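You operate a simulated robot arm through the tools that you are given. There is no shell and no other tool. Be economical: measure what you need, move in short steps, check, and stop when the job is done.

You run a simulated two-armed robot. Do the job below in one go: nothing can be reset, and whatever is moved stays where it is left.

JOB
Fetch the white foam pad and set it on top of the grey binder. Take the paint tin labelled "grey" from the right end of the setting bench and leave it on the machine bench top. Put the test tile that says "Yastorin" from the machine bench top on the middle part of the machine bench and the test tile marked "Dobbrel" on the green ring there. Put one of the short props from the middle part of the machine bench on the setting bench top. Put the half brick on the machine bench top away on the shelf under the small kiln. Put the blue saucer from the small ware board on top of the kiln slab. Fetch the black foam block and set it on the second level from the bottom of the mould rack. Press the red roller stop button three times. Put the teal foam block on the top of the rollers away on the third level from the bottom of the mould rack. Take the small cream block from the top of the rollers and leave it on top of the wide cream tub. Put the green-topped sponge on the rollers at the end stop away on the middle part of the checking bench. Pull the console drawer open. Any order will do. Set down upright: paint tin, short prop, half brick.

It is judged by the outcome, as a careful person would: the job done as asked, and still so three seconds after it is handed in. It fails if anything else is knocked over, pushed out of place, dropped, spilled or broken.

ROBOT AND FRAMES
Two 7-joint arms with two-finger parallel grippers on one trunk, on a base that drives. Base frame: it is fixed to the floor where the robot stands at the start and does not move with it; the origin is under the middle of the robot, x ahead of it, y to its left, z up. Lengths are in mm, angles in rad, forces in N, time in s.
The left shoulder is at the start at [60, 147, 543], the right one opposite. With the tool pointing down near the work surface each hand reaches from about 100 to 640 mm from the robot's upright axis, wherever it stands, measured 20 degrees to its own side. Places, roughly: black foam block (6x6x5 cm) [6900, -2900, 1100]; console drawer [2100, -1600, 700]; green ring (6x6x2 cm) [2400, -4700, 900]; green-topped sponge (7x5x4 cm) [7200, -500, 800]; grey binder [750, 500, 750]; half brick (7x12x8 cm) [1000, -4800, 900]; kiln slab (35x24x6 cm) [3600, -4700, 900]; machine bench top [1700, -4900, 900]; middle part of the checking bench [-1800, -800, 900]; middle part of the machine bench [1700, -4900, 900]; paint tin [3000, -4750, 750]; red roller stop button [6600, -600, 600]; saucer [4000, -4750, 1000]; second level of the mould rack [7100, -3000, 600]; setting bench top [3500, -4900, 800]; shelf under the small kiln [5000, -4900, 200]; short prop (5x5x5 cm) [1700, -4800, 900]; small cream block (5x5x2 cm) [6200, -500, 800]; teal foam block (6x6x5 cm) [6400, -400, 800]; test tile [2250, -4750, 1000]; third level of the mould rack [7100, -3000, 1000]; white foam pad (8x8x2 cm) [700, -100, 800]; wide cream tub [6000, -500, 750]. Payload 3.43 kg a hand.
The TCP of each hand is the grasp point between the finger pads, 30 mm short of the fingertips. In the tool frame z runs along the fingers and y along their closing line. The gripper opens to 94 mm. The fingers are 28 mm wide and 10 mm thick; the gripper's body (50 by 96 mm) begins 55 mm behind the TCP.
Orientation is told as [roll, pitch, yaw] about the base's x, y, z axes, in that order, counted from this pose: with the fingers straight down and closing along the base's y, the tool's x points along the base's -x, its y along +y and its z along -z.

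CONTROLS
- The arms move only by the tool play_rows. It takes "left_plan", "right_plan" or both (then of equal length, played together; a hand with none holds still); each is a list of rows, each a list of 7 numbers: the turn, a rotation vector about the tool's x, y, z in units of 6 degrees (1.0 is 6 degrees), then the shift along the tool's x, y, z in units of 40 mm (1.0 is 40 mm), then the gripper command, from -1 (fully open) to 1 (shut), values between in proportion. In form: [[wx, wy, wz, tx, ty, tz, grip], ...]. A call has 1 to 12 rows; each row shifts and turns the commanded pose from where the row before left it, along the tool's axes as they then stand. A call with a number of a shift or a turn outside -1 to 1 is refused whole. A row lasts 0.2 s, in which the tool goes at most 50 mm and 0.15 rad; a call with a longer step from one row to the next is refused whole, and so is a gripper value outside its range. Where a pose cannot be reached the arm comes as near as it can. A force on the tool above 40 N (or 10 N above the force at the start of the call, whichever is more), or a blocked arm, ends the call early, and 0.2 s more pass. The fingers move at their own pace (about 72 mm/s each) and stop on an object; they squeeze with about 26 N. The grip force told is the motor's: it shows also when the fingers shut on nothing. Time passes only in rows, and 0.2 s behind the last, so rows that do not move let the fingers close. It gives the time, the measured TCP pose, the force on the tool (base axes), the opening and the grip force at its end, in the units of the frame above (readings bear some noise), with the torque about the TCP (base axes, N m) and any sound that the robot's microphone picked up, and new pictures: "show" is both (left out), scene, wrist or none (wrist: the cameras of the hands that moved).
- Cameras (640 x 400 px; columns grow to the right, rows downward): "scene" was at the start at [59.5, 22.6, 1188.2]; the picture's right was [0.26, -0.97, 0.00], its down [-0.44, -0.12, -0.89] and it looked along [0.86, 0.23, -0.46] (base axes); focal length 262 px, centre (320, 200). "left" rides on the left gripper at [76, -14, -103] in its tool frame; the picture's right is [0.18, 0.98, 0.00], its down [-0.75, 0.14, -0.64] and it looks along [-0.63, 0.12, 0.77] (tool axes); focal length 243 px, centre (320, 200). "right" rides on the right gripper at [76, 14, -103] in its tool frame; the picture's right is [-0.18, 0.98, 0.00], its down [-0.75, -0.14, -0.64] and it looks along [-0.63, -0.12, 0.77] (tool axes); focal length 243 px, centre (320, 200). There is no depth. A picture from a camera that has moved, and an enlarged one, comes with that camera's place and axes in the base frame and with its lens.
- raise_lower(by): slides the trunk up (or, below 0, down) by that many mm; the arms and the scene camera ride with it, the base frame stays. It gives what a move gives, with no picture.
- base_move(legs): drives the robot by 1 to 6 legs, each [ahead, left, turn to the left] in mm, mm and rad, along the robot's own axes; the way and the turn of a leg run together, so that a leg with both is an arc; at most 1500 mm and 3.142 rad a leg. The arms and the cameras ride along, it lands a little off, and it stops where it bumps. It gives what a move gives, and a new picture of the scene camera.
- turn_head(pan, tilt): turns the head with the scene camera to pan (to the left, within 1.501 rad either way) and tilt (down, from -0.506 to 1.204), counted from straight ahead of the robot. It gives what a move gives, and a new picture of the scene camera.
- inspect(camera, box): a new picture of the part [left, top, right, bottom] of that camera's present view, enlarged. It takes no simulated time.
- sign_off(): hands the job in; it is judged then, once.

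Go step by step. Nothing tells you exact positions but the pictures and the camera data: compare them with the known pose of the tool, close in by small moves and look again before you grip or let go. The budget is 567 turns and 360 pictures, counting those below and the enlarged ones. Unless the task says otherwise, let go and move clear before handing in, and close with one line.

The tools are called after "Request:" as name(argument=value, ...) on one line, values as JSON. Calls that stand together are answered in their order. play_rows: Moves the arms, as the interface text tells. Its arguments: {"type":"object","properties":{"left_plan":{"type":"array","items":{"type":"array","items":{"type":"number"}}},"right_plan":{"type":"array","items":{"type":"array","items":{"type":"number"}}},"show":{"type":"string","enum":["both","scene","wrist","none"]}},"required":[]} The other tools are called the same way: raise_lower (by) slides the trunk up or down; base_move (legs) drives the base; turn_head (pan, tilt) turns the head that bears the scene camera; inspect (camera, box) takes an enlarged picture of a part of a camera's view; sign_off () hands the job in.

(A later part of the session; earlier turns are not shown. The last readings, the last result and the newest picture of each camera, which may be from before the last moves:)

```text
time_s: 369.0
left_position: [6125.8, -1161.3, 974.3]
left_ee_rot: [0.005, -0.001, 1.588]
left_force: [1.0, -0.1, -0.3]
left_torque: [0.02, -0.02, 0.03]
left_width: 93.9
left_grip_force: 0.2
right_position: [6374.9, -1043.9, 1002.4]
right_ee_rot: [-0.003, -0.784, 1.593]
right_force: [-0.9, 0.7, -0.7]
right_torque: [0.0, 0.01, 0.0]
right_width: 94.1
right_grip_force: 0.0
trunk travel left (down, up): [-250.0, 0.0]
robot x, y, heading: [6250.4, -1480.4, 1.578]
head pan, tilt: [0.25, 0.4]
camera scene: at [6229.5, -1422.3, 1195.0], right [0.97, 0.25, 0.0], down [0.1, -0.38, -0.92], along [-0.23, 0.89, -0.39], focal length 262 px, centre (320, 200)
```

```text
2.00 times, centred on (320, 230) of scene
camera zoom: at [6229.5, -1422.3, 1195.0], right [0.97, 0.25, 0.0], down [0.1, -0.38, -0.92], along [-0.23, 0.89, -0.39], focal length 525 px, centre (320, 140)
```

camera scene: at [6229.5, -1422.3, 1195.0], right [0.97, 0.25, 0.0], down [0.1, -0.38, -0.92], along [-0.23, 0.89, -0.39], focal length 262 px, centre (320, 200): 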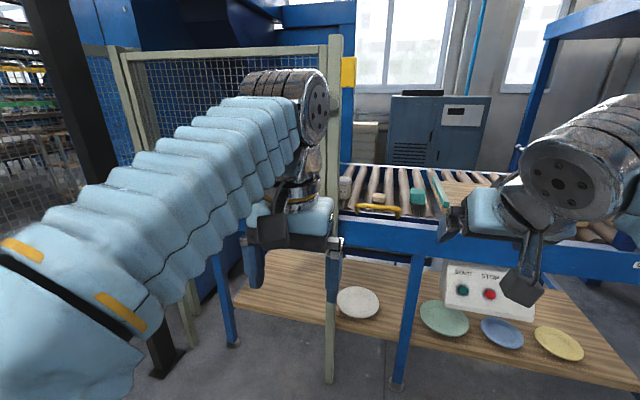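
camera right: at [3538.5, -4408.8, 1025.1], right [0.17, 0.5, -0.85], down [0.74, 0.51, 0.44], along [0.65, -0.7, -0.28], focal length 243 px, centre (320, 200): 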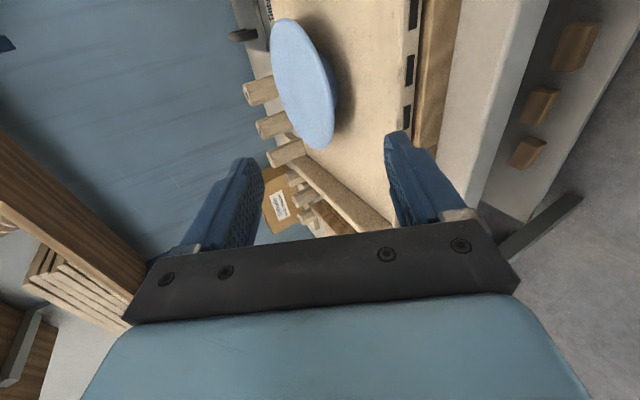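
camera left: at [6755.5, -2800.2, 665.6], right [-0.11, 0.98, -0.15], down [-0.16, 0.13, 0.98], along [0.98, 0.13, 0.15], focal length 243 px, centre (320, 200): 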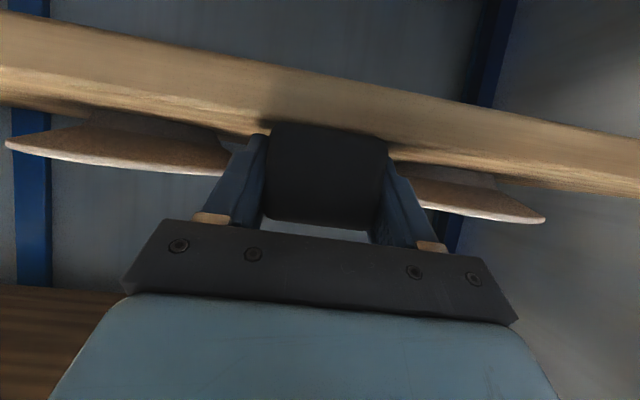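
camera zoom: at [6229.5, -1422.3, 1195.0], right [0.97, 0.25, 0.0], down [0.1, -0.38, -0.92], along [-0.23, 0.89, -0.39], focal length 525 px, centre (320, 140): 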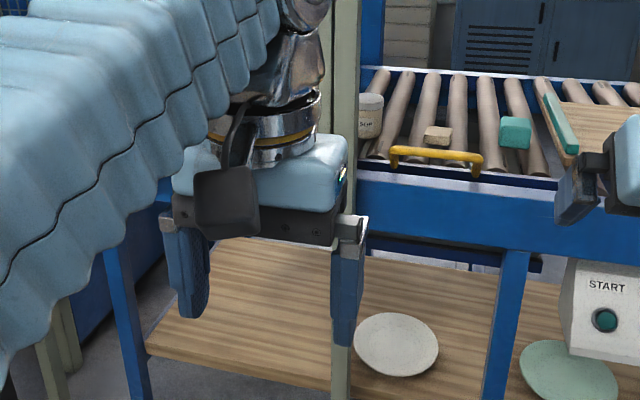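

The red STOP button is visible on the panel near [6577, -692, 620]. I'll level the right hand forward, close it, shift right and lower the trunk to press it.

Request:
play_rows(right_plan=[[0, -1, 0, 0, 0, 0, 1], [0, -1, 0, 0, 0, 0, 1], [0, -1, 0, 0, 0, 0, 1], [0, -1, 0, 0, 0, 0, 1], [0, -1, 0, 0, 0, 0, 1], [0, -1, 0, 0, 0, 0, 1], [0, -1, 0, 0, 0, 0, 1], [0, 0, 0, 0, 0, 0, 1]], show="none")

Request:
base_move(legs=[[0, -200, 0]])

Request:
raise_lower(by=-250)

Request:
turn_head(pan=-0.1, tilt=0.35)

```text
time_s: 370.8
left_position: [6125.5, -1160.6, 974.0]
left_ee_rot: [0.007, -0.001, 1.588]
left_force: [0.3, 0.0, 0.2]
left_torque: [-0.01, 0.02, 0.01]
left_width: 93.9
left_grip_force: 0.1
right_position: [6376.8, -1043.9, 1002.4]
right_ee_rot: [-0.027, -1.516, 1.621]
right_force: [0.1, -0.1, 0.1]
right_torque: [0.02, -0.02, 0.03]
right_width: 0.0
right_grip_force: 26.1
trunk travel left (down, up): [-250.0, 0.0]
robot x, y, heading: [6254.6, -1482.1, 1.575]
head pan, tilt: [0.25, 0.4]
```

```text
time_s: 372.4
left_position: [6327.0, -1160.5, 972.4]
left_ee_rot: [0.006, 0.001, 1.587]
left_force: [-0.3, -0.1, 0.1]
left_torque: [-0.02, -0.03, 0.01]
left_width: 93.9
left_grip_force: 0.0
right_position: [6577.9, -1043.6, 1004.8]
right_ee_rot: [-0.03, -1.517, 1.62]
right_force: [-1.0, -0.1, 0.0]
right_torque: [-0.05, 0.0, 0.0]
right_width: 0.3
right_grip_force: 26.6
trunk travel left (down, up): [-250.0, 0.0]
robot x, y, heading: [6451.9, -1480.2, 1.573]
head pan, tilt: [0.25, 0.4]
camera scene: at [6431.0, -1421.7, 1195.0], right [0.97, 0.25, 0.0], down [0.1, -0.38, -0.92], along [-0.23, 0.89, -0.39], focal length 262 px, centre (320, 200)
```

scene: 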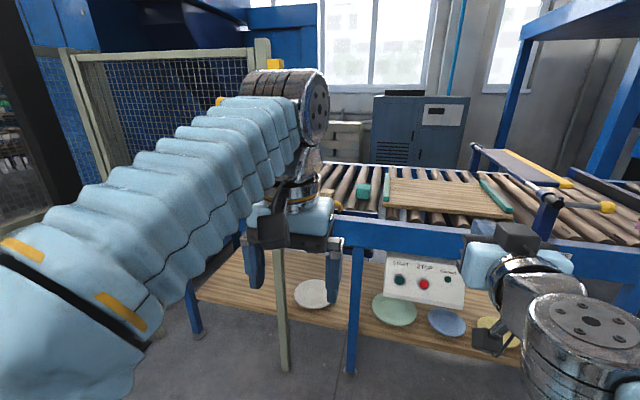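

```text
time_s: 375.0
left_position: [6327.3, -1159.8, 724.3]
left_ee_rot: [0.003, 0.001, 1.586]
left_force: [0.0, -0.2, 0.2]
left_torque: [0.0, -0.03, -0.03]
left_width: 94.0
left_grip_force: 0.0
right_position: [6577.1, -1042.5, 753.2]
right_ee_rot: [-0.024, -1.516, 1.613]
right_force: [0.0, -0.1, 1.2]
right_torque: [-0.03, -0.03, -0.04]
right_width: 0.0
right_grip_force: 25.7
trunk travel left (down, up): [0.0, 250.0]
robot x, y, heading: [6457.0, -1479.2, 1.571]
head pan, tilt: [0.25, 0.4]
```

```text
time_s: 375.8
left_position: [6327.4, -1161.3, 723.3]
left_ee_rot: [0.005, 0.001, 1.586]
left_force: [-0.4, 0.4, 0.3]
left_torque: [-0.06, 0.02, -0.02]
left_width: 93.8
left_grip_force: 0.0
right_position: [6578.5, -1043.1, 753.5]
right_ee_rot: [-0.027, -1.517, 1.616]
right_force: [0.2, -0.5, 0.5]
right_torque: [-0.01, -0.03, 0.0]
right_width: 0.0
right_grip_force: 26.4
trunk travel left (down, up): [0.0, 250.0]
robot x, y, heading: [6452.5, -1483.7, 1.57]
head pan, tilt: [-0.099, 0.351]
camera scene: at [6463.2, -1418.7, 949.5], right [1.0, -0.1, 0.0], down [-0.03, -0.34, -0.94], along [0.09, 0.93, -0.34], focal length 262 px, centre (320, 200)
```

scene: 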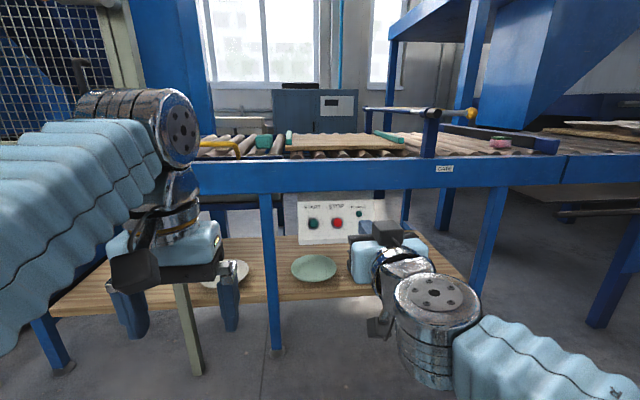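

Triangulated: red button ≈ [6597, -643, 582]. Lower the right hand to that height and align.

Request:
play_rows(right_plan=[[0, -0.5, 0, 0.95, -0.12, 0, 1], [0, 0, 0, 0.95, -0.12, 0, 1], [0, 0, 0, 0.95, -0.12, 0, 1], [0, 0, 0, 0.95, -0.12, 0, 1], [0, 0, 0, 0.4, 0, 0, 1], [0, 0, 0, 0, 0, 0, 1]], show="wrist")

```text
time_s: 377.2
left_position: [6327.2, -1159.9, 722.8]
left_ee_rot: [0.006, 0.001, 1.585]
left_force: [0.1, -0.3, 0.8]
left_torque: [0.02, -0.03, 0.01]
left_width: 93.9
left_grip_force: 0.0
right_position: [6589.6, -1021.7, 606.0]
right_ee_rot: [-0.506, -1.569, 2.096]
right_force: [0.6, 0.3, -1.3]
right_torque: [-0.03, 0.02, -0.01]
right_width: 0.0
right_grip_force: 25.6
right hand out of reach, approached as far as the arm can: row 4, 5
trunk travel left (down, up): [0.0, 250.0]
robot x, y, heading: [6454.1, -1481.7, 1.575]
head pan, tilt: [-0.099, 0.351]
camera right: at [6578.5, -1125.0, 531.1], right [-0.98, -0.02, 0.18], down [0.15, -0.64, 0.76], along [0.1, 0.77, 0.63], focal length 243 px, centre (320, 200)
```

right: 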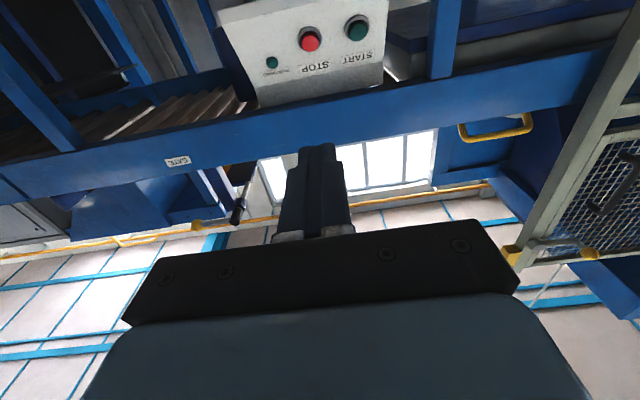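

Button ray agrees. Drive ahead 200 mm, then lower 24 mm and shift 5 mm.

Request:
base_move(legs=[[200, 0, 0]])

Request:
play_rows(right_plan=[[0, 0, 0, 0.3, -0.12, 0.5, 1], [0, 0, 0, 0.3, 0, 0.5, 1], [0, 0, 0, 0, 0, 0, 1]], show="wrist")

```text
time_s: 378.8
left_position: [6327.3, -958.6, 724.0]
left_ee_rot: [0.004, 0.0, 1.587]
left_force: [1.7, 0.3, -0.2]
left_torque: [0.03, 0.01, 0.0]
left_width: 94.0
left_grip_force: 0.0
right_position: [6589.1, -819.8, 606.8]
right_ee_rot: [-0.496, -1.568, 2.088]
right_force: [-0.3, 0.1, 0.5]
right_torque: [0.02, 0.02, 0.01]
right_width: 0.1
right_grip_force: 26.4
trunk travel left (down, up): [0.0, 250.0]
robot x, y, heading: [6452.7, -1280.2, 1.576]
head pan, tilt: [-0.099, 0.351]
camera scene: at [6462.8, -1216.9, 949.5], right [1.0, -0.1, 0.0], down [-0.03, -0.34, -0.94], along [0.09, 0.93, -0.34], focal length 262 px, centre (320, 200)
```

scene: 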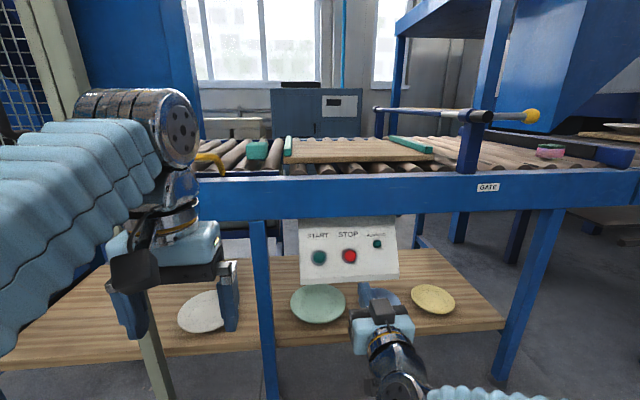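

```text
time_s: 379.6
left_position: [6327.9, -957.2, 723.5]
left_ee_rot: [0.006, -0.001, 1.588]
left_force: [0.0, 0.1, 0.6]
left_torque: [0.02, 0.0, -0.01]
left_width: 93.7
left_grip_force: 0.2
right_position: [6592.8, -779.4, 582.9]
right_ee_rot: [-0.495, -1.568, 2.086]
right_force: [0.9, -0.4, -1.0]
right_torque: [-0.01, 0.01, -0.01]
right_width: 0.0
right_grip_force: 26.0
trunk travel left (down, up): [0.0, 250.0]
robot x, y, heading: [6448.7, -1279.3, 1.572]
head pan, tilt: [-0.099, 0.351]
camera right: at [6581.6, -882.6, 507.3], right [-0.98, -0.02, 0.18], down [0.15, -0.64, 0.76], along [0.1, 0.77, 0.63], focal length 243 px, centre (320, 200)
```

right: 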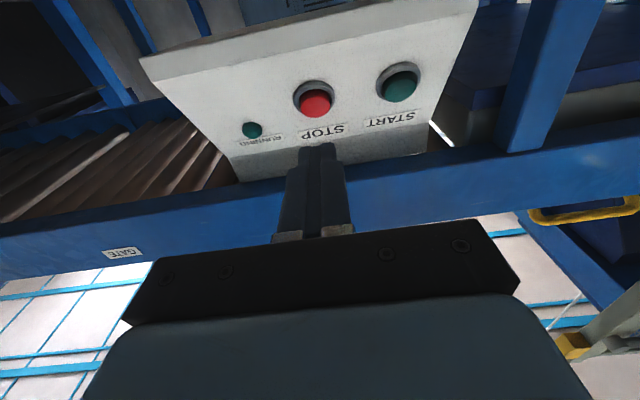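

Aligned with the red button. Approach to ~15 mm short.

Request:
play_rows(right_plan=[[0, 0, 0, 0, -0.07, 0.95, 1], [0, 0, 0, 0, 0, 0.95, 1], [0, 0, 0, 0, 0, 0.3, 1], [0, 0, 0, 0, 0, 0, 1]], show="both")

```text
time_s: 380.6
left_position: [6327.2, -958.1, 723.0]
left_ee_rot: [0.005, 0.0, 1.586]
left_force: [0.6, 0.8, -0.2]
left_torque: [-0.03, -0.03, -0.01]
left_width: 94.0
left_grip_force: 0.0
right_position: [6593.3, -690.2, 582.9]
right_ee_rot: [-0.572, -1.567, 2.164]
right_force: [0.2, 0.4, -0.6]
right_torque: [-0.02, -0.02, 0.01]
right_width: 0.0
right_grip_force: 26.3
trunk travel left (down, up): [0.0, 250.0]
robot x, y, heading: [6454.8, -1277.0, 1.572]
head pan, tilt: [-0.099, 0.351]
camera scene: at [6462.8, -1217.0, 949.5], right [1.0, -0.1, 0.0], down [-0.03, -0.34, -0.94], along [0.09, 0.93, -0.34], focal length 262 px, centre (320, 200)
camera right: at [6583.4, -794.4, 506.6], right [-0.98, -0.02, 0.18], down [0.15, -0.64, 0.76], along [0.1, 0.77, 0.63], focal length 243 px, centre (320, 200)
```

scene: 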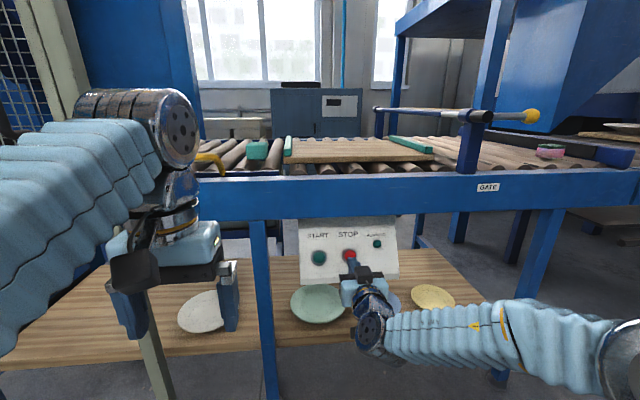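
right: 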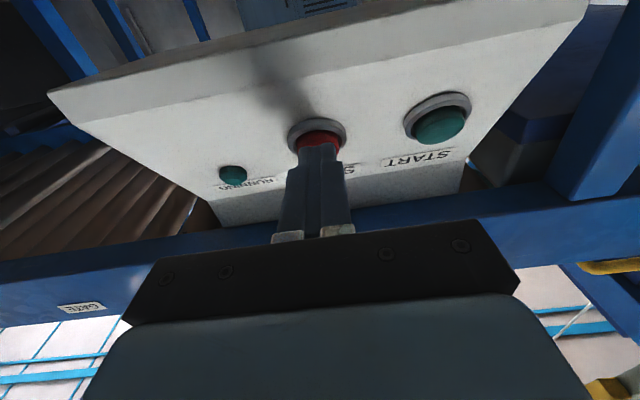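

Press forward in small steps until contact.

Request:
play_rows(right_plan=[[0, 0, 0, 0, 0, 0.2, 1], [0, 0, 0, 0, 0, 0.2, 1], [0, 0, 0, 0, 0, 0.15, 1], [0, 0, 0, 0, 0, 0.15, 1], [0, 0, 0, 0, 0, 0.15, 1], [0, 0, 0, 0, 0, 0, 1]], show="wrist")

```text
time_s: 381.3
left_position: [6327.4, -959.4, 723.7]
left_ee_rot: [0.005, 0.0, 1.586]
left_force: [0.9, -0.2, -0.5]
left_torque: [0.0, -0.01, -0.01]
left_width: 94.2
left_grip_force: 0.1
right_position: [6594.2, -678.8, 581.8]
right_ee_rot: [-0.252, -1.565, 1.843]
right_force: [2.6, -16.4, 3.9]
right_torque: [-0.06, 0.1, -0.16]
right_width: 0.0
right_grip_force: 25.8
trunk travel left (down, up): [0.0, 250.0]
robot x, y, heading: [6448.5, -1275.0, 1.576]
head pan, tilt: [-0.099, 0.351]
heard: click
stopped in row 3 (right hand): the force on the tool passed its limit at 56 N (the readings are from after the stop); the commanded pose is now the measured one
camera right: at [6582.8, -781.9, 506.1], right [-0.98, -0.02, 0.18], down [0.15, -0.63, 0.76], along [0.1, 0.77, 0.63], focal length 243 px, centre (320, 200)
```

right: 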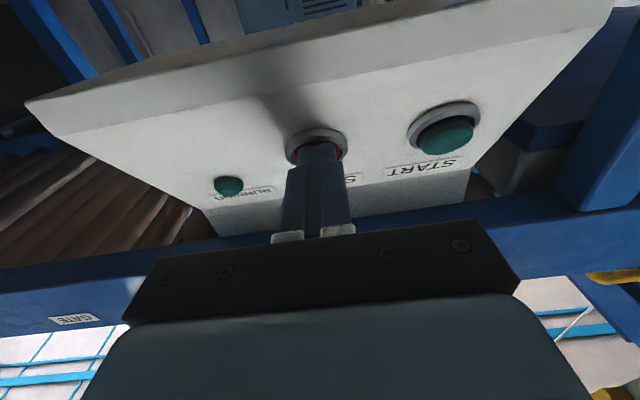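

Click heard: press one. Retract 24 mm and press again.

Request:
play_rows(right_plan=[[0, 0, 0, 0, 0, -0.3, 1], [0, 0, 0, 0, 0, -0.3, 1], [0, 0, 0, 0, 0, 0, 1], [0, 0, 0, 0, 0, 0, 1]], show="none")

Request:
play_rows(right_plan=[[0, 0, 0, 0, 0, 0.3, 1], [0, 0, 0, 0, 0, 0.2, 1], [0, 0, 0, 0, 0, 0.1, 1], [0, 0, 0, 0, 0, 0.1, 1], [0, 0, 0, 0, 0, 0.1, 1], [0, 0, 0, 0, 0, 0, 1]], show="none")

```text
time_s: 382.3
left_position: [6326.2, -959.0, 722.9]
left_ee_rot: [0.004, 0.001, 1.587]
left_force: [0.1, -0.4, -0.4]
left_torque: [0.0, -0.01, 0.03]
left_width: 94.0
left_grip_force: 0.0
right_position: [6595.2, -701.0, 580.3]
right_ee_rot: [-0.182, -1.563, 1.774]
right_force: [0.1, -0.6, 0.3]
right_torque: [-0.02, -0.02, -0.01]
right_width: 0.3
right_grip_force: 26.0
trunk travel left (down, up): [0.0, 250.0]
robot x, y, heading: [6452.4, -1276.3, 1.57]
head pan, tilt: [-0.099, 0.351]
```

```text
time_s: 383.2
left_position: [6327.5, -958.9, 724.5]
left_ee_rot: [0.005, -0.002, 1.587]
left_force: [0.1, -0.2, 0.5]
left_torque: [0.02, -0.01, -0.04]
left_width: 94.1
left_grip_force: 0.1
right_position: [6592.4, -679.3, 579.8]
right_ee_rot: [-0.264, -1.561, 1.86]
right_force: [1.7, -15.9, 5.0]
right_torque: [-0.02, 0.05, -0.07]
right_width: 0.0
right_grip_force: 25.8
trunk travel left (down, up): [0.0, 250.0]
robot x, y, heading: [6447.9, -1278.1, 1.567]
head pan, tilt: [-0.099, 0.351]
heard: click
stopped in row 4 (right hand): the force on the tool passed its limit at 50 N (the readings are from after the stop); the commanded pose is now the measured one
```

Second click. Retract and press a third time.

Request:
play_rows(right_plan=[[0, 0, 0, 0, 0, -0.3, 1], [0, 0, 0, 0, 0, -0.3, 1], [0, 0, 0, 0, 0, 0, 1], [0, 0, 0, 0, 0, 0, 1]], show="none")

Request:
play_rows(right_plan=[[0, 0, 0, 0, 0, 0.3, 1], [0, 0, 0, 0, 0, 0.2, 1], [0, 0, 0, 0, 0, 0.1, 1], [0, 0, 0, 0, 0, 0.1, 1], [0, 0, 0, 0, 0, 0.1, 1], [0, 0, 0, 0, 0, 0, 1]], show="none")

Request:
play_rows(right_plan=[[0, 0, 0, 0, 0, -0.5, 1], [0, 0, 0, 0, 0, -0.9, 1], [0, 0, 0, 0, 0, -0.9, 1], [0, 0, 0, 0, 0, 0, 1]], show="none")

```text
time_s: 384.2
left_position: [6327.8, -958.9, 724.1]
left_ee_rot: [0.005, -0.001, 1.585]
left_force: [0.0, -0.2, 0.4]
left_torque: [0.0, -0.03, 0.02]
left_width: 94.3
left_grip_force: 0.2
right_position: [6594.4, -701.7, 579.5]
right_ee_rot: [-0.201, -1.559, 1.792]
right_force: [0.6, -0.7, -0.8]
right_torque: [0.01, 0.0, 0.01]
right_width: 0.0
right_grip_force: 25.8
trunk travel left (down, up): [0.0, 250.0]
robot x, y, heading: [6451.5, -1279.2, 1.572]
head pan, tilt: [-0.099, 0.351]
```

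```text
time_s: 385.1
left_position: [6328.3, -960.3, 724.4]
left_ee_rot: [0.007, -0.003, 1.584]
left_force: [-0.2, 0.2, -0.8]
left_torque: [-0.01, 0.03, 0.02]
left_width: 94.0
left_grip_force: 0.0
right_position: [6593.3, -679.0, 579.7]
right_ee_rot: [-0.205, -1.557, 1.798]
right_force: [3.0, -17.0, 5.2]
right_torque: [-0.06, -0.03, -0.14]
right_width: 0.0
right_grip_force: 26.3
trunk travel left (down, up): [0.0, 250.0]
robot x, y, heading: [6452.5, -1279.2, 1.571]
head pan, tilt: [-0.099, 0.351]
heard: click
stopped in row 4 (right hand): the force on the tool passed its limit at 54 N (the readings are from after the stop); the commanded pose is now the measured one
```

```text
time_s: 386.1
left_position: [6327.4, -959.6, 723.5]
left_ee_rot: [0.005, 0.0, 1.586]
left_force: [0.3, -0.5, 0.4]
left_torque: [-0.02, -0.01, -0.03]
left_width: 94.1
left_grip_force: 0.1
right_position: [6594.4, -770.3, 578.8]
right_ee_rot: [-0.19, -1.554, 1.785]
right_force: [-0.6, 0.2, -0.3]
right_torque: [0.01, -0.01, -0.01]
right_width: 0.2
right_grip_force: 26.1
trunk travel left (down, up): [0.0, 250.0]
robot x, y, heading: [6450.0, -1276.9, 1.57]
head pan, tilt: [-0.099, 0.351]
```

Three clicks. Back off, raise the trunk, and set the right hand to 45° pitch.

Request:
base_move(legs=[[-200, 0, 0]])

Request:
raise_lower(by=250)

Request:
play_rows(right_plan=[[0, 1, 0, -0.9, 0, 0, -1], [0, 1, 0, -0.9, 0, 0, -1], [0, 1, 0, -0.9, 0, 0, -1], [0, 1, 0, -0.9, 0, 0, -1], [0, 1, 0, 0, 0, -0.3, -1], [0, 1, 0, 0, 0, -0.3, -1], [0, 1, 0, 0, 0, -0.3, -1], [0, 0.5, 0, 0, 0, -0.3, -1], [0, 0, 0, 0, 0, 0, -1]], show="none")

Request:
turn_head(pan=0.2, tilt=0.4)

```text
time_s: 387.8
left_position: [6327.0, -1160.0, 723.0]
left_ee_rot: [0.005, 0.0, 1.586]
left_force: [0.1, 0.4, -0.3]
left_torque: [0.05, -0.02, -0.01]
left_width: 93.9
left_grip_force: 0.0
right_position: [6595.9, -971.7, 579.5]
right_ee_rot: [-0.189, -1.553, 1.785]
right_force: [-0.1, -0.4, 1.0]
right_torque: [0.01, -0.01, 0.01]
right_width: 0.0
right_grip_force: 26.1
trunk travel left (down, up): [0.0, 250.0]
robot x, y, heading: [6447.8, -1479.6, 1.572]
head pan, tilt: [-0.099, 0.351]
camera scene: at [6463.2, -1419.1, 949.5], right [1.0, -0.1, 0.0], down [-0.03, -0.34, -0.94], along [0.09, 0.93, -0.34], focal length 262 px, centre (320, 200)
```

scene: 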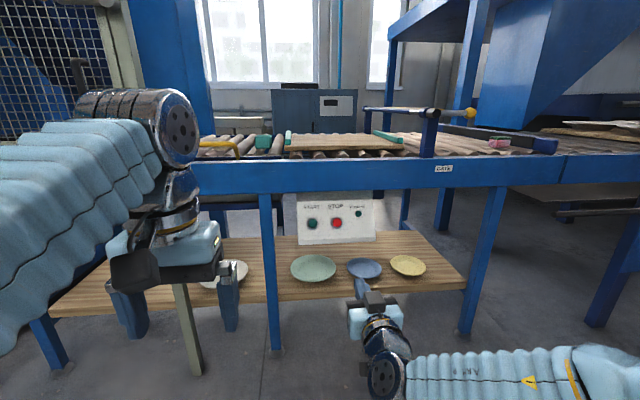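

```text
time_s: 390.3
left_position: [6328.0, -1161.3, 974.1]
left_ee_rot: [0.005, 0.0, 1.585]
left_force: [-0.4, 0.7, 0.3]
left_torque: [-0.03, 0.05, 0.01]
left_width: 94.1
left_grip_force: 0.1
right_position: [6594.6, -971.4, 829.1]
right_ee_rot: [-0.19, -1.554, 1.784]
right_force: [1.4, -0.5, 0.0]
right_torque: [0.03, 0.0, 0.0]
right_width: 0.1
right_grip_force: 26.0
trunk travel left (down, up): [-250.0, 0.0]
robot x, y, heading: [6457.0, -1481.3, 1.572]
head pan, tilt: [-0.099, 0.351]
```

```text
time_s: 392.3
left_position: [6327.4, -1159.7, 973.9]
left_ee_rot: [0.005, 0.001, 1.585]
left_force: [1.0, 0.9, -0.1]
left_torque: [0.0, -0.01, 0.02]
left_width: 93.9
left_grip_force: 0.1
right_position: [6595.2, -986.0, 997.1]
right_ee_rot: [-0.004, -0.768, 1.597]
right_force: [0.1, -0.8, -0.2]
right_torque: [0.01, 0.06, 0.01]
right_width: 93.7
right_grip_force: 0.1
trunk travel left (down, up): [-250.0, 0.0]
robot x, y, heading: [6454.8, -1481.9, 1.564]
head pan, tilt: [-0.099, 0.351]
```

```text
time_s: 393.1
left_position: [6327.1, -1160.7, 973.1]
left_ee_rot: [0.004, 0.001, 1.586]
left_force: [-0.2, -0.2, -0.2]
left_torque: [0.03, -0.02, 0.01]
left_width: 94.0
left_grip_force: 0.0
right_position: [6595.0, -986.6, 997.6]
right_ee_rot: [-0.004, -0.77, 1.597]
right_force: [-0.7, 0.6, 0.2]
right_torque: [-0.04, 0.01, -0.04]
right_width: 93.8
right_grip_force: 0.1
trunk travel left (down, up): [-250.0, 0.0]
robot x, y, heading: [6457.6, -1481.3, 1.574]
head pan, tilt: [0.201, 0.4]
camera scene: at [6435.5, -1420.9, 1195.0], right [0.98, 0.2, 0.0], down [0.08, -0.38, -0.92], along [-0.18, 0.9, -0.39], focal length 262 px, centre (320, 200)
```

scene: 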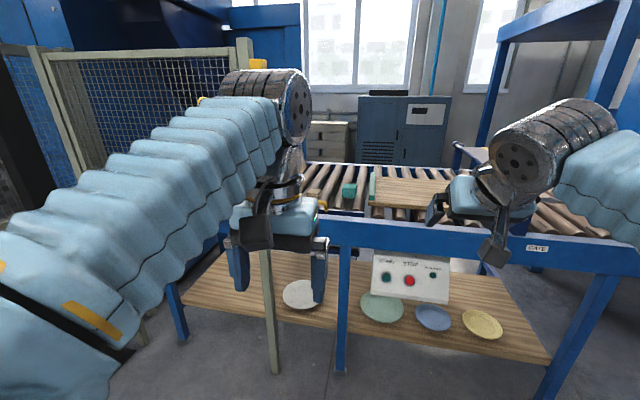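

Next the cream block. I'll shift left ~150 mm and forward, retracting the left arm well, and view the rollers closely.

Request:
base_move(legs=[[250, 0, 0], [0, 150, 0]])

Request:
turn_head(pan=0.15, tilt=0.55)

Request:
inspect(camera="scene", box=[200, 100, 440, 250])

```text
time_s: 395.9
left_position: [6179.3, -909.3, 973.8]
left_ee_rot: [0.005, 0.0, 1.583]
left_force: [0.5, -0.9, 0.3]
left_torque: [-0.03, 0.01, 0.04]
left_width: 93.9
left_grip_force: 0.0
right_position: [6447.0, -737.9, 997.4]
right_ee_rot: [-0.002, -0.769, 1.596]
right_force: [-0.5, 0.2, 0.3]
right_torque: [-0.03, 0.01, 0.03]
right_width: 94.0
right_grip_force: 0.0
trunk travel left (down, up): [-250.0, 0.0]
robot x, y, heading: [6303.2, -1228.0, 1.569]
head pan, tilt: [0.201, 0.4]
camera scene: at [6285.6, -1170.9, 1195.0], right [0.98, 0.2, 0.0], down [0.08, -0.38, -0.92], along [-0.18, 0.9, -0.39], focal length 262 px, centre (320, 200)
```

scene: 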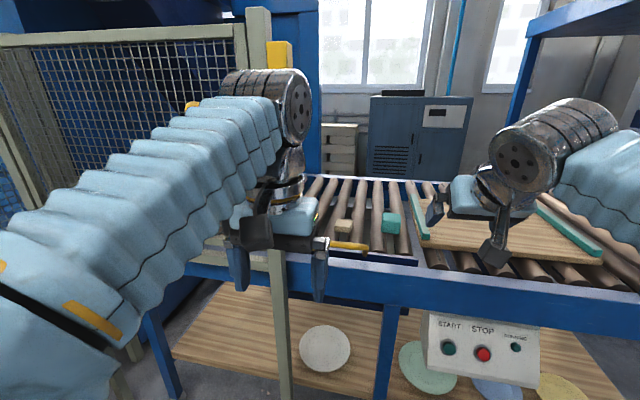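

```text
time_s: 396.6
left_position: [6178.0, -909.5, 974.7]
left_ee_rot: [0.006, 0.001, 1.583]
left_force: [0.5, 0.1, -0.9]
left_torque: [-0.03, -0.02, 0.02]
left_width: 94.3
left_grip_force: 0.1
right_position: [6444.6, -736.8, 997.9]
right_ee_rot: [-0.006, -0.77, 1.596]
right_force: [-0.4, 0.0, 0.1]
right_torque: [-0.03, 0.02, 0.0]
right_width: 94.0
right_grip_force: 0.1
trunk travel left (down, up): [-250.0, 0.0]
robot x, y, heading: [6305.4, -1232.9, 1.572]
head pan, tilt: [0.15, 0.55]
camera scene: at [6290.4, -1172.9, 1181.3], right [0.99, 0.15, 0.0], down [0.08, -0.52, -0.85], along [-0.13, 0.84, -0.52], focal length 262 px, centre (320, 200)
```

scene: 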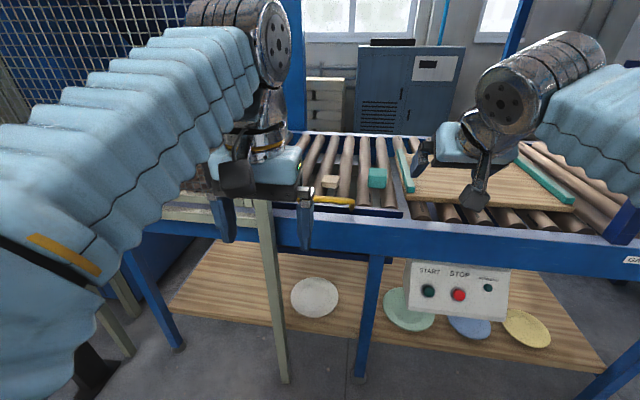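

```text
2.67 times, centred on (320, 175) of scene
camera zoom: at [6290.4, -1172.9, 1181.3], right [0.99, 0.15, 0.0], down [0.08, -0.52, -0.85], along [-0.13, 0.84, -0.52], focal length 700 px, centre (320, 267)
```

zoom: 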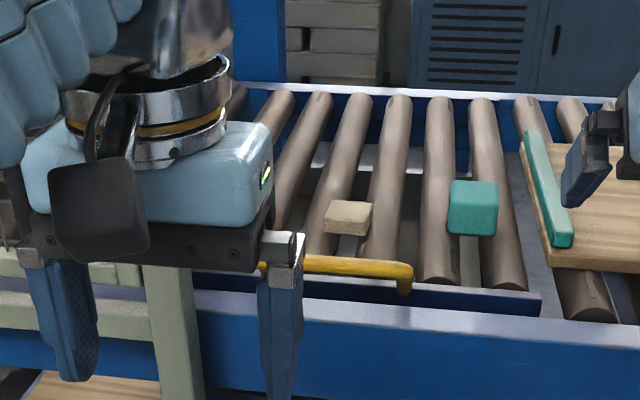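

Teal ≈ [6353, -462, 835], cream ≈ [6216, -480, 820]. Move the left hand out of the way to see the tub.

Request:
play_rows(left_plan=[[0, 0, 0, 0.9, -0.4, 0, -1], [0, 0, 0, 0.5, -0.9, 0, -1], [0, 0, 0, 0, -0.9, 0, -1], [0, 0, 0, 0, -0.6, 0, -1], [0, 0, 0, 0, 0, 0, -1]], show="none")

Request:
turn_head(pan=0.4, tilt=0.5)

Request:
inspect(camera="scene", box=[200, 80, 500, 270])

```text
time_s: 397.8
left_position: [6291.1, -965.2, 973.7]
left_ee_rot: [0.007, 0.001, 1.583]
left_force: [0.2, -0.6, -0.1]
left_torque: [0.0, -0.01, 0.0]
left_width: 94.0
left_grip_force: 0.1
right_position: [6445.8, -736.8, 997.6]
right_ee_rot: [-0.003, -0.769, 1.595]
right_force: [0.1, -0.5, 0.3]
right_torque: [0.0, 0.02, -0.01]
right_width: 94.3
right_grip_force: 0.0
trunk travel left (down, up): [-250.0, 0.0]
robot x, y, heading: [6300.9, -1230.2, 1.568]
head pan, tilt: [0.15, 0.55]
```

```text
time_s: 398.6
left_position: [6290.4, -965.1, 973.4]
left_ee_rot: [0.005, 0.0, 1.582]
left_force: [0.5, -0.1, 0.0]
left_torque: [-0.03, -0.02, 0.03]
left_width: 94.0
left_grip_force: 0.0
right_position: [6445.4, -736.1, 995.6]
right_ee_rot: [-0.007, -0.77, 1.595]
right_force: [0.4, 0.4, 0.3]
right_torque: [0.01, -0.02, -0.02]
right_width: 94.0
right_grip_force: 0.0
trunk travel left (down, up): [-250.0, 0.0]
robot x, y, heading: [6302.1, -1231.7, 1.567]
head pan, tilt: [0.4, 0.499]
camera scene: at [6268.5, -1177.9, 1185.9], right [0.92, 0.39, 0.0], down [0.19, -0.44, -0.88], along [-0.34, 0.81, -0.48], focal length 262 px, centre (320, 200)
```

scene: 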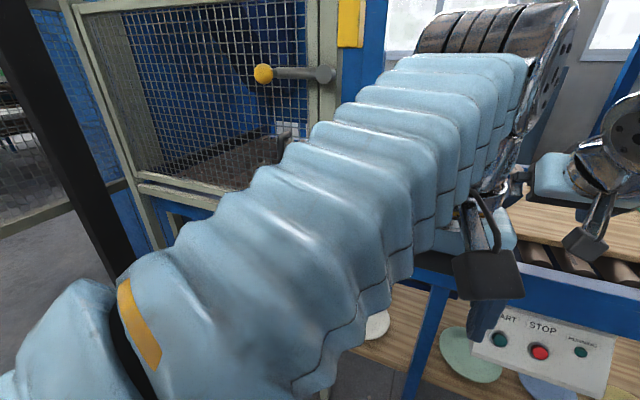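

```text
2.11 times, centred on (350, 175) of scene
camera zoom: at [6268.5, -1177.9, 1185.9], right [0.92, 0.39, 0.0], down [0.19, -0.44, -0.88], along [-0.34, 0.81, -0.48], focal length 552 px, centre (257, 253)
```

zoom: 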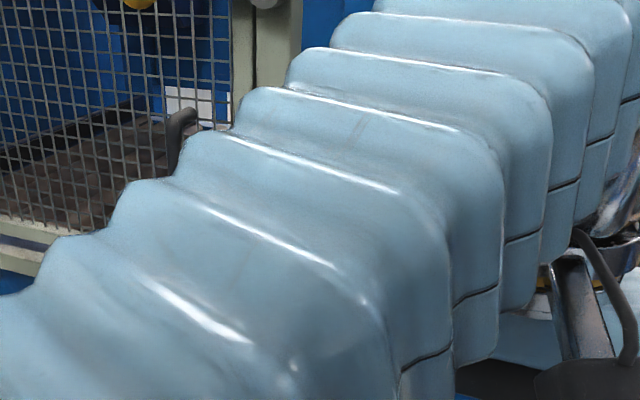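

The left arm blocks the view; lower it out of the way.

Request:
play_rows(left_plan=[[0, 0, 0, 0.3, 0.9, 0.3, -1], [0, 0, 0, 0.3, 0.6, 0.7, -1], [0, 0, 0, 0, 0, 1, -1], [0, 0, 0, 0, 0, 1, -1], [0, 0, 0, 0, 0, 1, -1], [0, 0, 0, 0, 0, 1, -1], [0, 0, 0, 0, 0, 1, -1], [0, 0, 0, 0, 0, 1, -1], [0, 0, 0, 0, 0, 1, -1], [0, 0, 0, 0, 0, 1, -1], [0, 0, 0, 0, 0, 0, -1]], show="scene")

Request:
inspect(camera="scene", box=[250, 80, 550, 270])

```text
time_s: 401.0
left_position: [6230.4, -986.2, 615.4]
left_ee_rot: [0.008, 0.004, 1.584]
left_force: [-1.1, -0.6, -0.5]
left_torque: [-0.02, 0.01, 0.01]
left_width: 93.9
left_grip_force: 0.1
left hand out of reach, approached as far as the arm can: row 10
right_position: [6445.7, -736.4, 996.1]
right_ee_rot: [-0.005, -0.769, 1.594]
right_force: [-0.2, 0.7, -0.1]
right_torque: [0.0, -0.04, 0.02]
right_width: 94.0
right_grip_force: 0.1
trunk travel left (down, up): [-250.0, 0.0]
robot x, y, heading: [6300.4, -1231.5, 1.569]
head pan, tilt: [0.4, 0.499]
camera scene: at [6268.5, -1177.7, 1185.9], right [0.92, 0.39, 0.0], down [0.19, -0.44, -0.88], along [-0.34, 0.81, -0.48], focal length 262 px, centre (320, 200)
```

scene: 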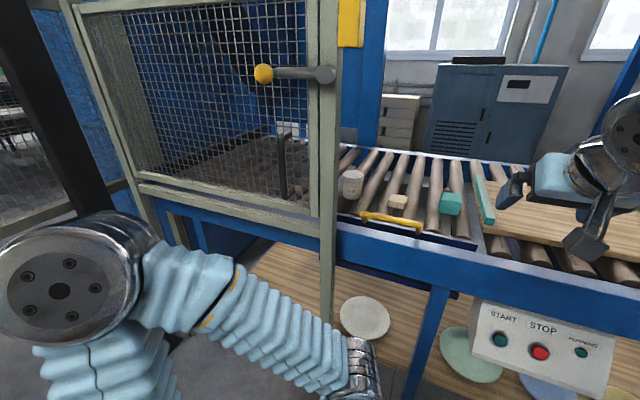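

```text
2.11 times, centred on (400, 175) of scene
camera zoom: at [6268.5, -1177.7, 1185.9], right [0.92, 0.39, 0.0], down [0.19, -0.44, -0.88], along [-0.34, 0.81, -0.48], focal length 552 px, centre (152, 253)
```

zoom: 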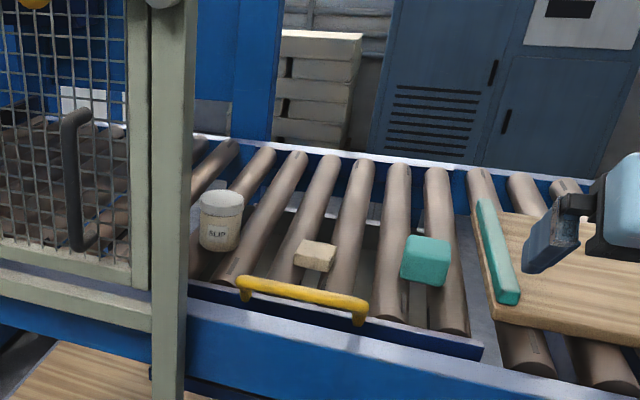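

Only one tub (SLIP) is there, with lid top near [6090, -505, ~890]. Move the base closer and left, then look with the right wrist camera over the cream block.

Request:
base_move(legs=[[195, 0, 0], [0, 90, 0]])

Request:
play_rows(right_plan=[[0, 0, 0, 0.3, 0.9, 0, -1], [0, 0, 0, 0.3, 0.9, 0.2, -1], [0, 0, 0, 0.3, 0.9, 0.2, -1], [0, 0, 0, 0, 0, 0, -1]], show="both")

```text
time_s: 403.3
left_position: [6140.7, -791.6, 615.9]
left_ee_rot: [0.007, 0.001, 1.581]
left_force: [-0.2, -0.8, -0.4]
left_torque: [0.0, -0.03, 0.05]
left_width: 93.8
left_grip_force: 0.0
right_position: [6354.7, -542.9, 997.2]
right_ee_rot: [-0.003, -0.769, 1.594]
right_force: [0.0, -0.3, -0.1]
right_torque: [0.01, 0.02, 0.03]
right_width: 93.7
right_grip_force: 0.0
trunk travel left (down, up): [-250.0, 0.0]
robot x, y, heading: [6216.3, -1035.2, 1.567]
head pan, tilt: [0.4, 0.499]
camera scene: at [6178.1, -982.9, 1185.9], right [0.92, 0.39, 0.0], down [0.18, -0.44, -0.88], along [-0.34, 0.81, -0.48], focal length 262 px, centre (320, 200)
```

scene: 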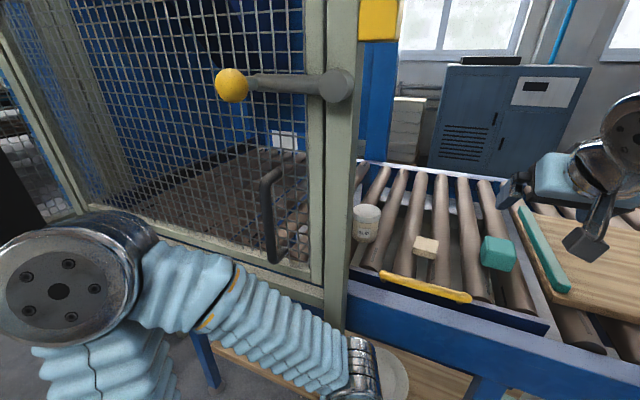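

```text
time_s: 404.3
left_position: [6140.8, -790.0, 616.6]
left_ee_rot: [0.007, 0.0, 1.579]
left_force: [0.6, 0.5, -0.5]
left_torque: [-0.03, -0.02, 0.03]
left_width: 94.2
left_grip_force: 0.1
right_position: [6247.8, -559.2, 958.5]
right_ee_rot: [-0.005, -0.771, 1.594]
right_force: [-0.9, -0.1, -0.2]
right_torque: [0.03, -0.01, 0.01]
right_width: 93.9
right_grip_force: 0.1
trunk travel left (down, up): [-250.0, 0.0]
robot x, y, heading: [6212.0, -1035.8, 1.564]
head pan, tilt: [0.4, 0.499]
camera scene: at [6177.7, -982.9, 1185.9], right [0.92, 0.39, 0.0], down [0.18, -0.44, -0.88], along [-0.34, 0.81, -0.48], focal length 262 px, centre (320, 200)
camera right: at [6237.0, -685.8, 980.4], right [-0.99, 0.11, 0.12], down [0.14, 0.1, 0.99], along [0.1, 0.99, -0.11], focal length 243 px, centre (320, 200)
```

scene: 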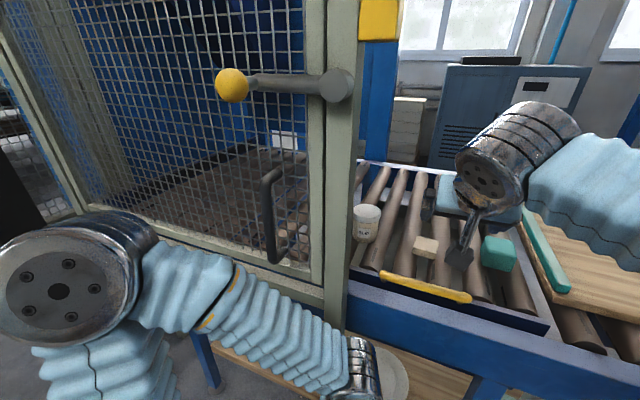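
right: 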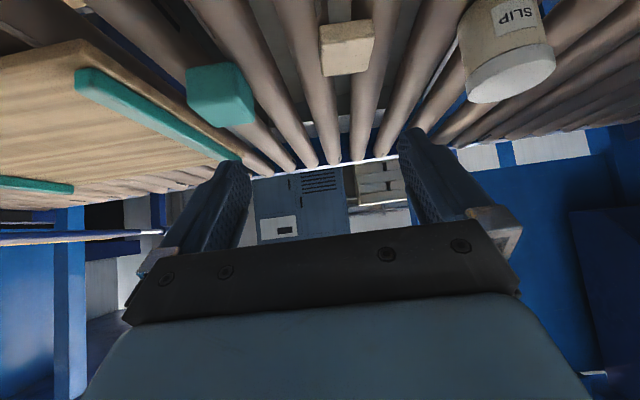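

Tub lid ≈ [6078, -468, 870]; cream ≈ [6215, -478, 822]. Move over the cream block.

Request:
play_rows(right_plan=[[0, 0, 0, 0.05, 0.4, 0.8, -1], [0, 0, 0, 0.05, 0.4, 0.8, -1], [0, 0, 0, 0.05, 0, 0.8, -1], [0, 0, 0, 0, 0, 0, -1]], show="both")

```text
time_s: 405.3
left_position: [6141.3, -790.2, 615.6]
left_ee_rot: [0.006, 0.001, 1.582]
left_force: [-0.6, 0.3, -0.5]
left_torque: [0.03, -0.03, 0.01]
left_width: 94.2
left_grip_force: 0.1
right_position: [6215.3, -496.0, 886.6]
right_ee_rot: [-0.006, -0.769, 1.595]
right_force: [0.8, -0.2, -1.1]
right_torque: [0.0, 0.02, 0.01]
right_width: 93.9
right_grip_force: 0.1
trunk travel left (down, up): [-250.0, 0.0]
robot x, y, heading: [6212.7, -1037.0, 1.57]
head pan, tilt: [0.4, 0.499]
camera scene: at [6177.7, -982.8, 1185.9], right [0.92, 0.39, 0.0], down [0.18, -0.44, -0.88], along [-0.34, 0.81, -0.48], focal length 262 px, centre (320, 200)
camera right: at [6204.1, -622.8, 906.7], right [-0.99, 0.11, 0.12], down [0.14, 0.1, 0.99], along [0.1, 0.99, -0.11], focal length 243 px, centre (320, 200)
```

scene: 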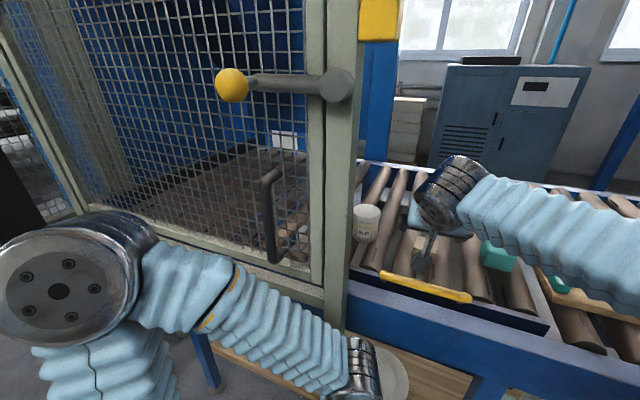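
right: 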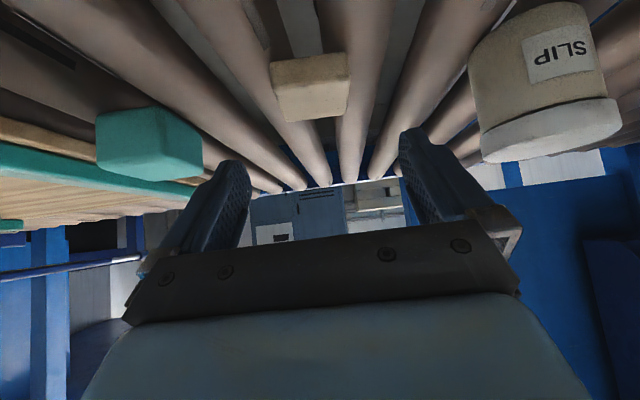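

Centred on the cream block. Descend and grip.

Request:
play_rows(right_plan=[[0, 0, 0, 0.3, 0, 0.5, -1], [0, 0, 0, 0.33, 0, 0.44, -1], [0, 0, 0, 0, 0, 0, -1]], show="wrist")

```text
time_s: 406.1
left_position: [6140.1, -790.5, 615.9]
left_ee_rot: [0.007, 0.003, 1.58]
left_force: [0.0, 0.1, -0.2]
left_torque: [0.0, -0.01, -0.01]
left_width: 93.9
left_grip_force: 0.1
right_position: [6215.3, -487.7, 841.2]
right_ee_rot: [-0.005, -0.77, 1.592]
right_force: [-0.6, 0.8, 0.0]
right_torque: [0.0, 0.02, -0.02]
right_width: 94.0
right_grip_force: 0.1
trunk travel left (down, up): [-250.0, 0.0]
robot x, y, heading: [6213.0, -1034.2, 1.565]
head pan, tilt: [0.4, 0.499]
camera right: at [6204.2, -615.2, 862.5], right [-0.99, 0.11, 0.12], down [0.14, 0.1, 0.99], along [0.1, 0.99, -0.11], focal length 243 px, centre (320, 200)
```

right: 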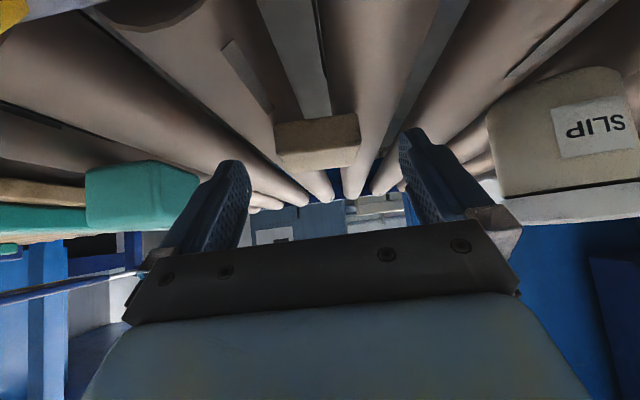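

The block sits a bit lower and farther (top ≈818, front ≈ -477). Adjust and close.

Request:
play_rows(right_plan=[[0, 0, 0, -0.16, -0.05, 0.48, -1], [0, 0, 0, 0, 0, 0, -1], [0, 0, 0, 0, 0, 0, 1], [0, 0, 0, 0, 0, 0, 1], [0, 0, 0, 0, 0, 0, 1], [0, 0, 0, 0, 0, 0, 1]], show="wrist")

```text
time_s: 406.5
left_position: [6141.3, -790.6, 615.3]
left_ee_rot: [0.006, 0.001, 1.581]
left_force: [-0.4, -0.8, 0.0]
left_torque: [0.0, -0.01, -0.02]
left_width: 94.1
left_grip_force: 0.0
right_position: [6214.7, -476.8, 843.8]
right_ee_rot: [0.011, -0.783, 1.587]
right_force: [-0.2, 0.8, 15.3]
right_torque: [-2.16, 0.06, -0.02]
right_width: 94.1
right_grip_force: 0.0
trunk travel left (down, up): [-250.0, 0.0]
robot x, y, heading: [6210.4, -1038.9, 1.565]
head pan, tilt: [0.4, 0.499]
stopped in row 1 (right hand): the force on the tool passed its limit at 53 N (the readings are from after the stop); the commanded pose is now the measured one
camera right: at [6203.9, -604.0, 861.9], right [-0.98, 0.11, 0.14], down [0.15, 0.09, 0.99], along [0.1, 0.99, -0.1], focal length 243 px, centre (320, 200)
```

right: 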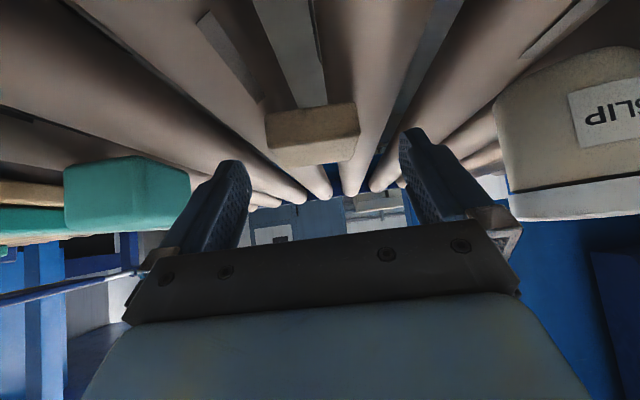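

The hand's underside met the yellow rail handle. Raise, and steepen the hand to ~20° from vertical.

Request:
play_rows(right_plan=[[0, 0, 0, -0.35, 0, -0.36, -1], [0, 0, 0, -0.6, 0, -0.6, -1], [0, 0, 0, -0.4, 0, -0.4, -1], [0, 1, 0, 0, 0, 0, -1], [0, 1, 0, 0, 0, 0, -1], [0, 1, 0, 0, 0, 0, -1], [0, 1, 0, 0, 0, 0, -1], [0, 0, 0, 0, 0, 0, -1]], show="both")

```text
time_s: 408.3
left_position: [6141.2, -790.5, 615.4]
left_ee_rot: [0.008, 0.002, 1.581]
left_force: [0.6, 0.0, 0.1]
left_torque: [-0.02, -0.03, 0.03]
left_width: 94.0
left_grip_force: 0.1
right_position: [6214.8, -477.0, 916.2]
right_ee_rot: [0.004, -0.357, 1.592]
right_force: [-0.3, -0.8, 0.2]
right_torque: [-0.03, 0.01, 0.0]
right_width: 94.1
right_grip_force: 0.1
trunk travel left (down, up): [-250.0, 0.0]
robot x, y, heading: [6213.4, -1036.8, 1.568]
head pan, tilt: [0.4, 0.499]
camera scene: at [6177.7, -982.9, 1185.9], right [0.92, 0.39, 0.0], down [0.18, -0.44, -0.88], along [-0.34, 0.81, -0.48], focal length 262 px, centre (320, 200)
camera right: at [6204.3, -584.1, 986.2], right [-0.99, 0.15, 0.07], down [0.13, 0.49, 0.86], along [0.1, 0.86, -0.5], focal length 243 px, centre (320, 200)
```

scene: 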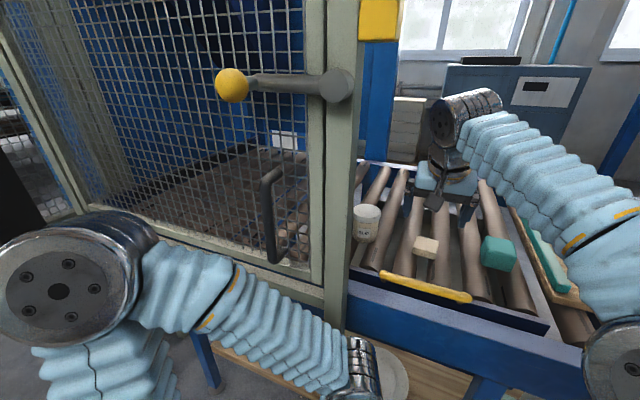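
right: 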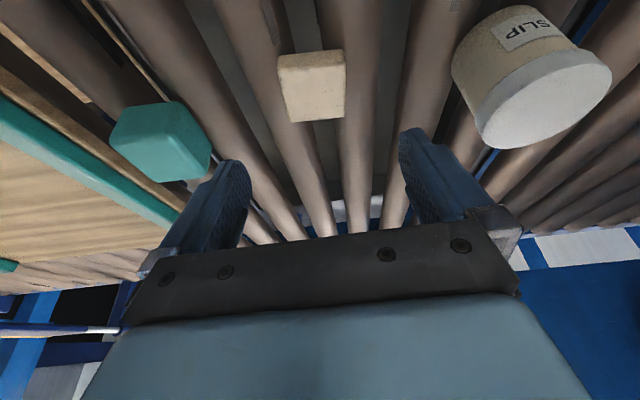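

Now lower over the cream block.

Request:
play_rows(right_plan=[[0, 0, 0, 0.25, -0.05, 0.8, -1], [0, 0, 0, 0.25, 0, 0.8, -1], [0, 0, 0, 0.1, 0, 0.25, -1], [0, 0, 0, 0, 0, 0, -1]], show="wrist")

```text
time_s: 409.3
left_position: [6141.1, -790.1, 615.5]
left_ee_rot: [0.005, 0.002, 1.58]
left_force: [0.4, 0.4, -0.1]
left_torque: [-0.02, -0.01, 0.01]
left_width: 94.0
left_grip_force: 0.0
right_position: [6214.5, -471.0, 838.3]
right_ee_rot: [0.005, -0.358, 1.591]
right_force: [-0.4, 0.0, 0.2]
right_torque: [0.0, -0.01, 0.04]
right_width: 93.9
right_grip_force: 0.1
trunk travel left (down, up): [-250.0, 0.0]
robot x, y, heading: [6213.4, -1037.6, 1.565]
head pan, tilt: [0.4, 0.499]
camera right: at [6205.4, -580.2, 907.6], right [-0.99, 0.15, 0.07], down [0.13, 0.48, 0.86], along [0.1, 0.86, -0.5], focal length 243 px, centre (320, 200)
```

right: 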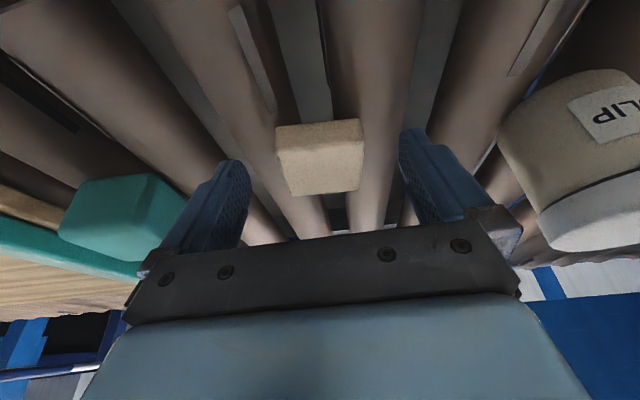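

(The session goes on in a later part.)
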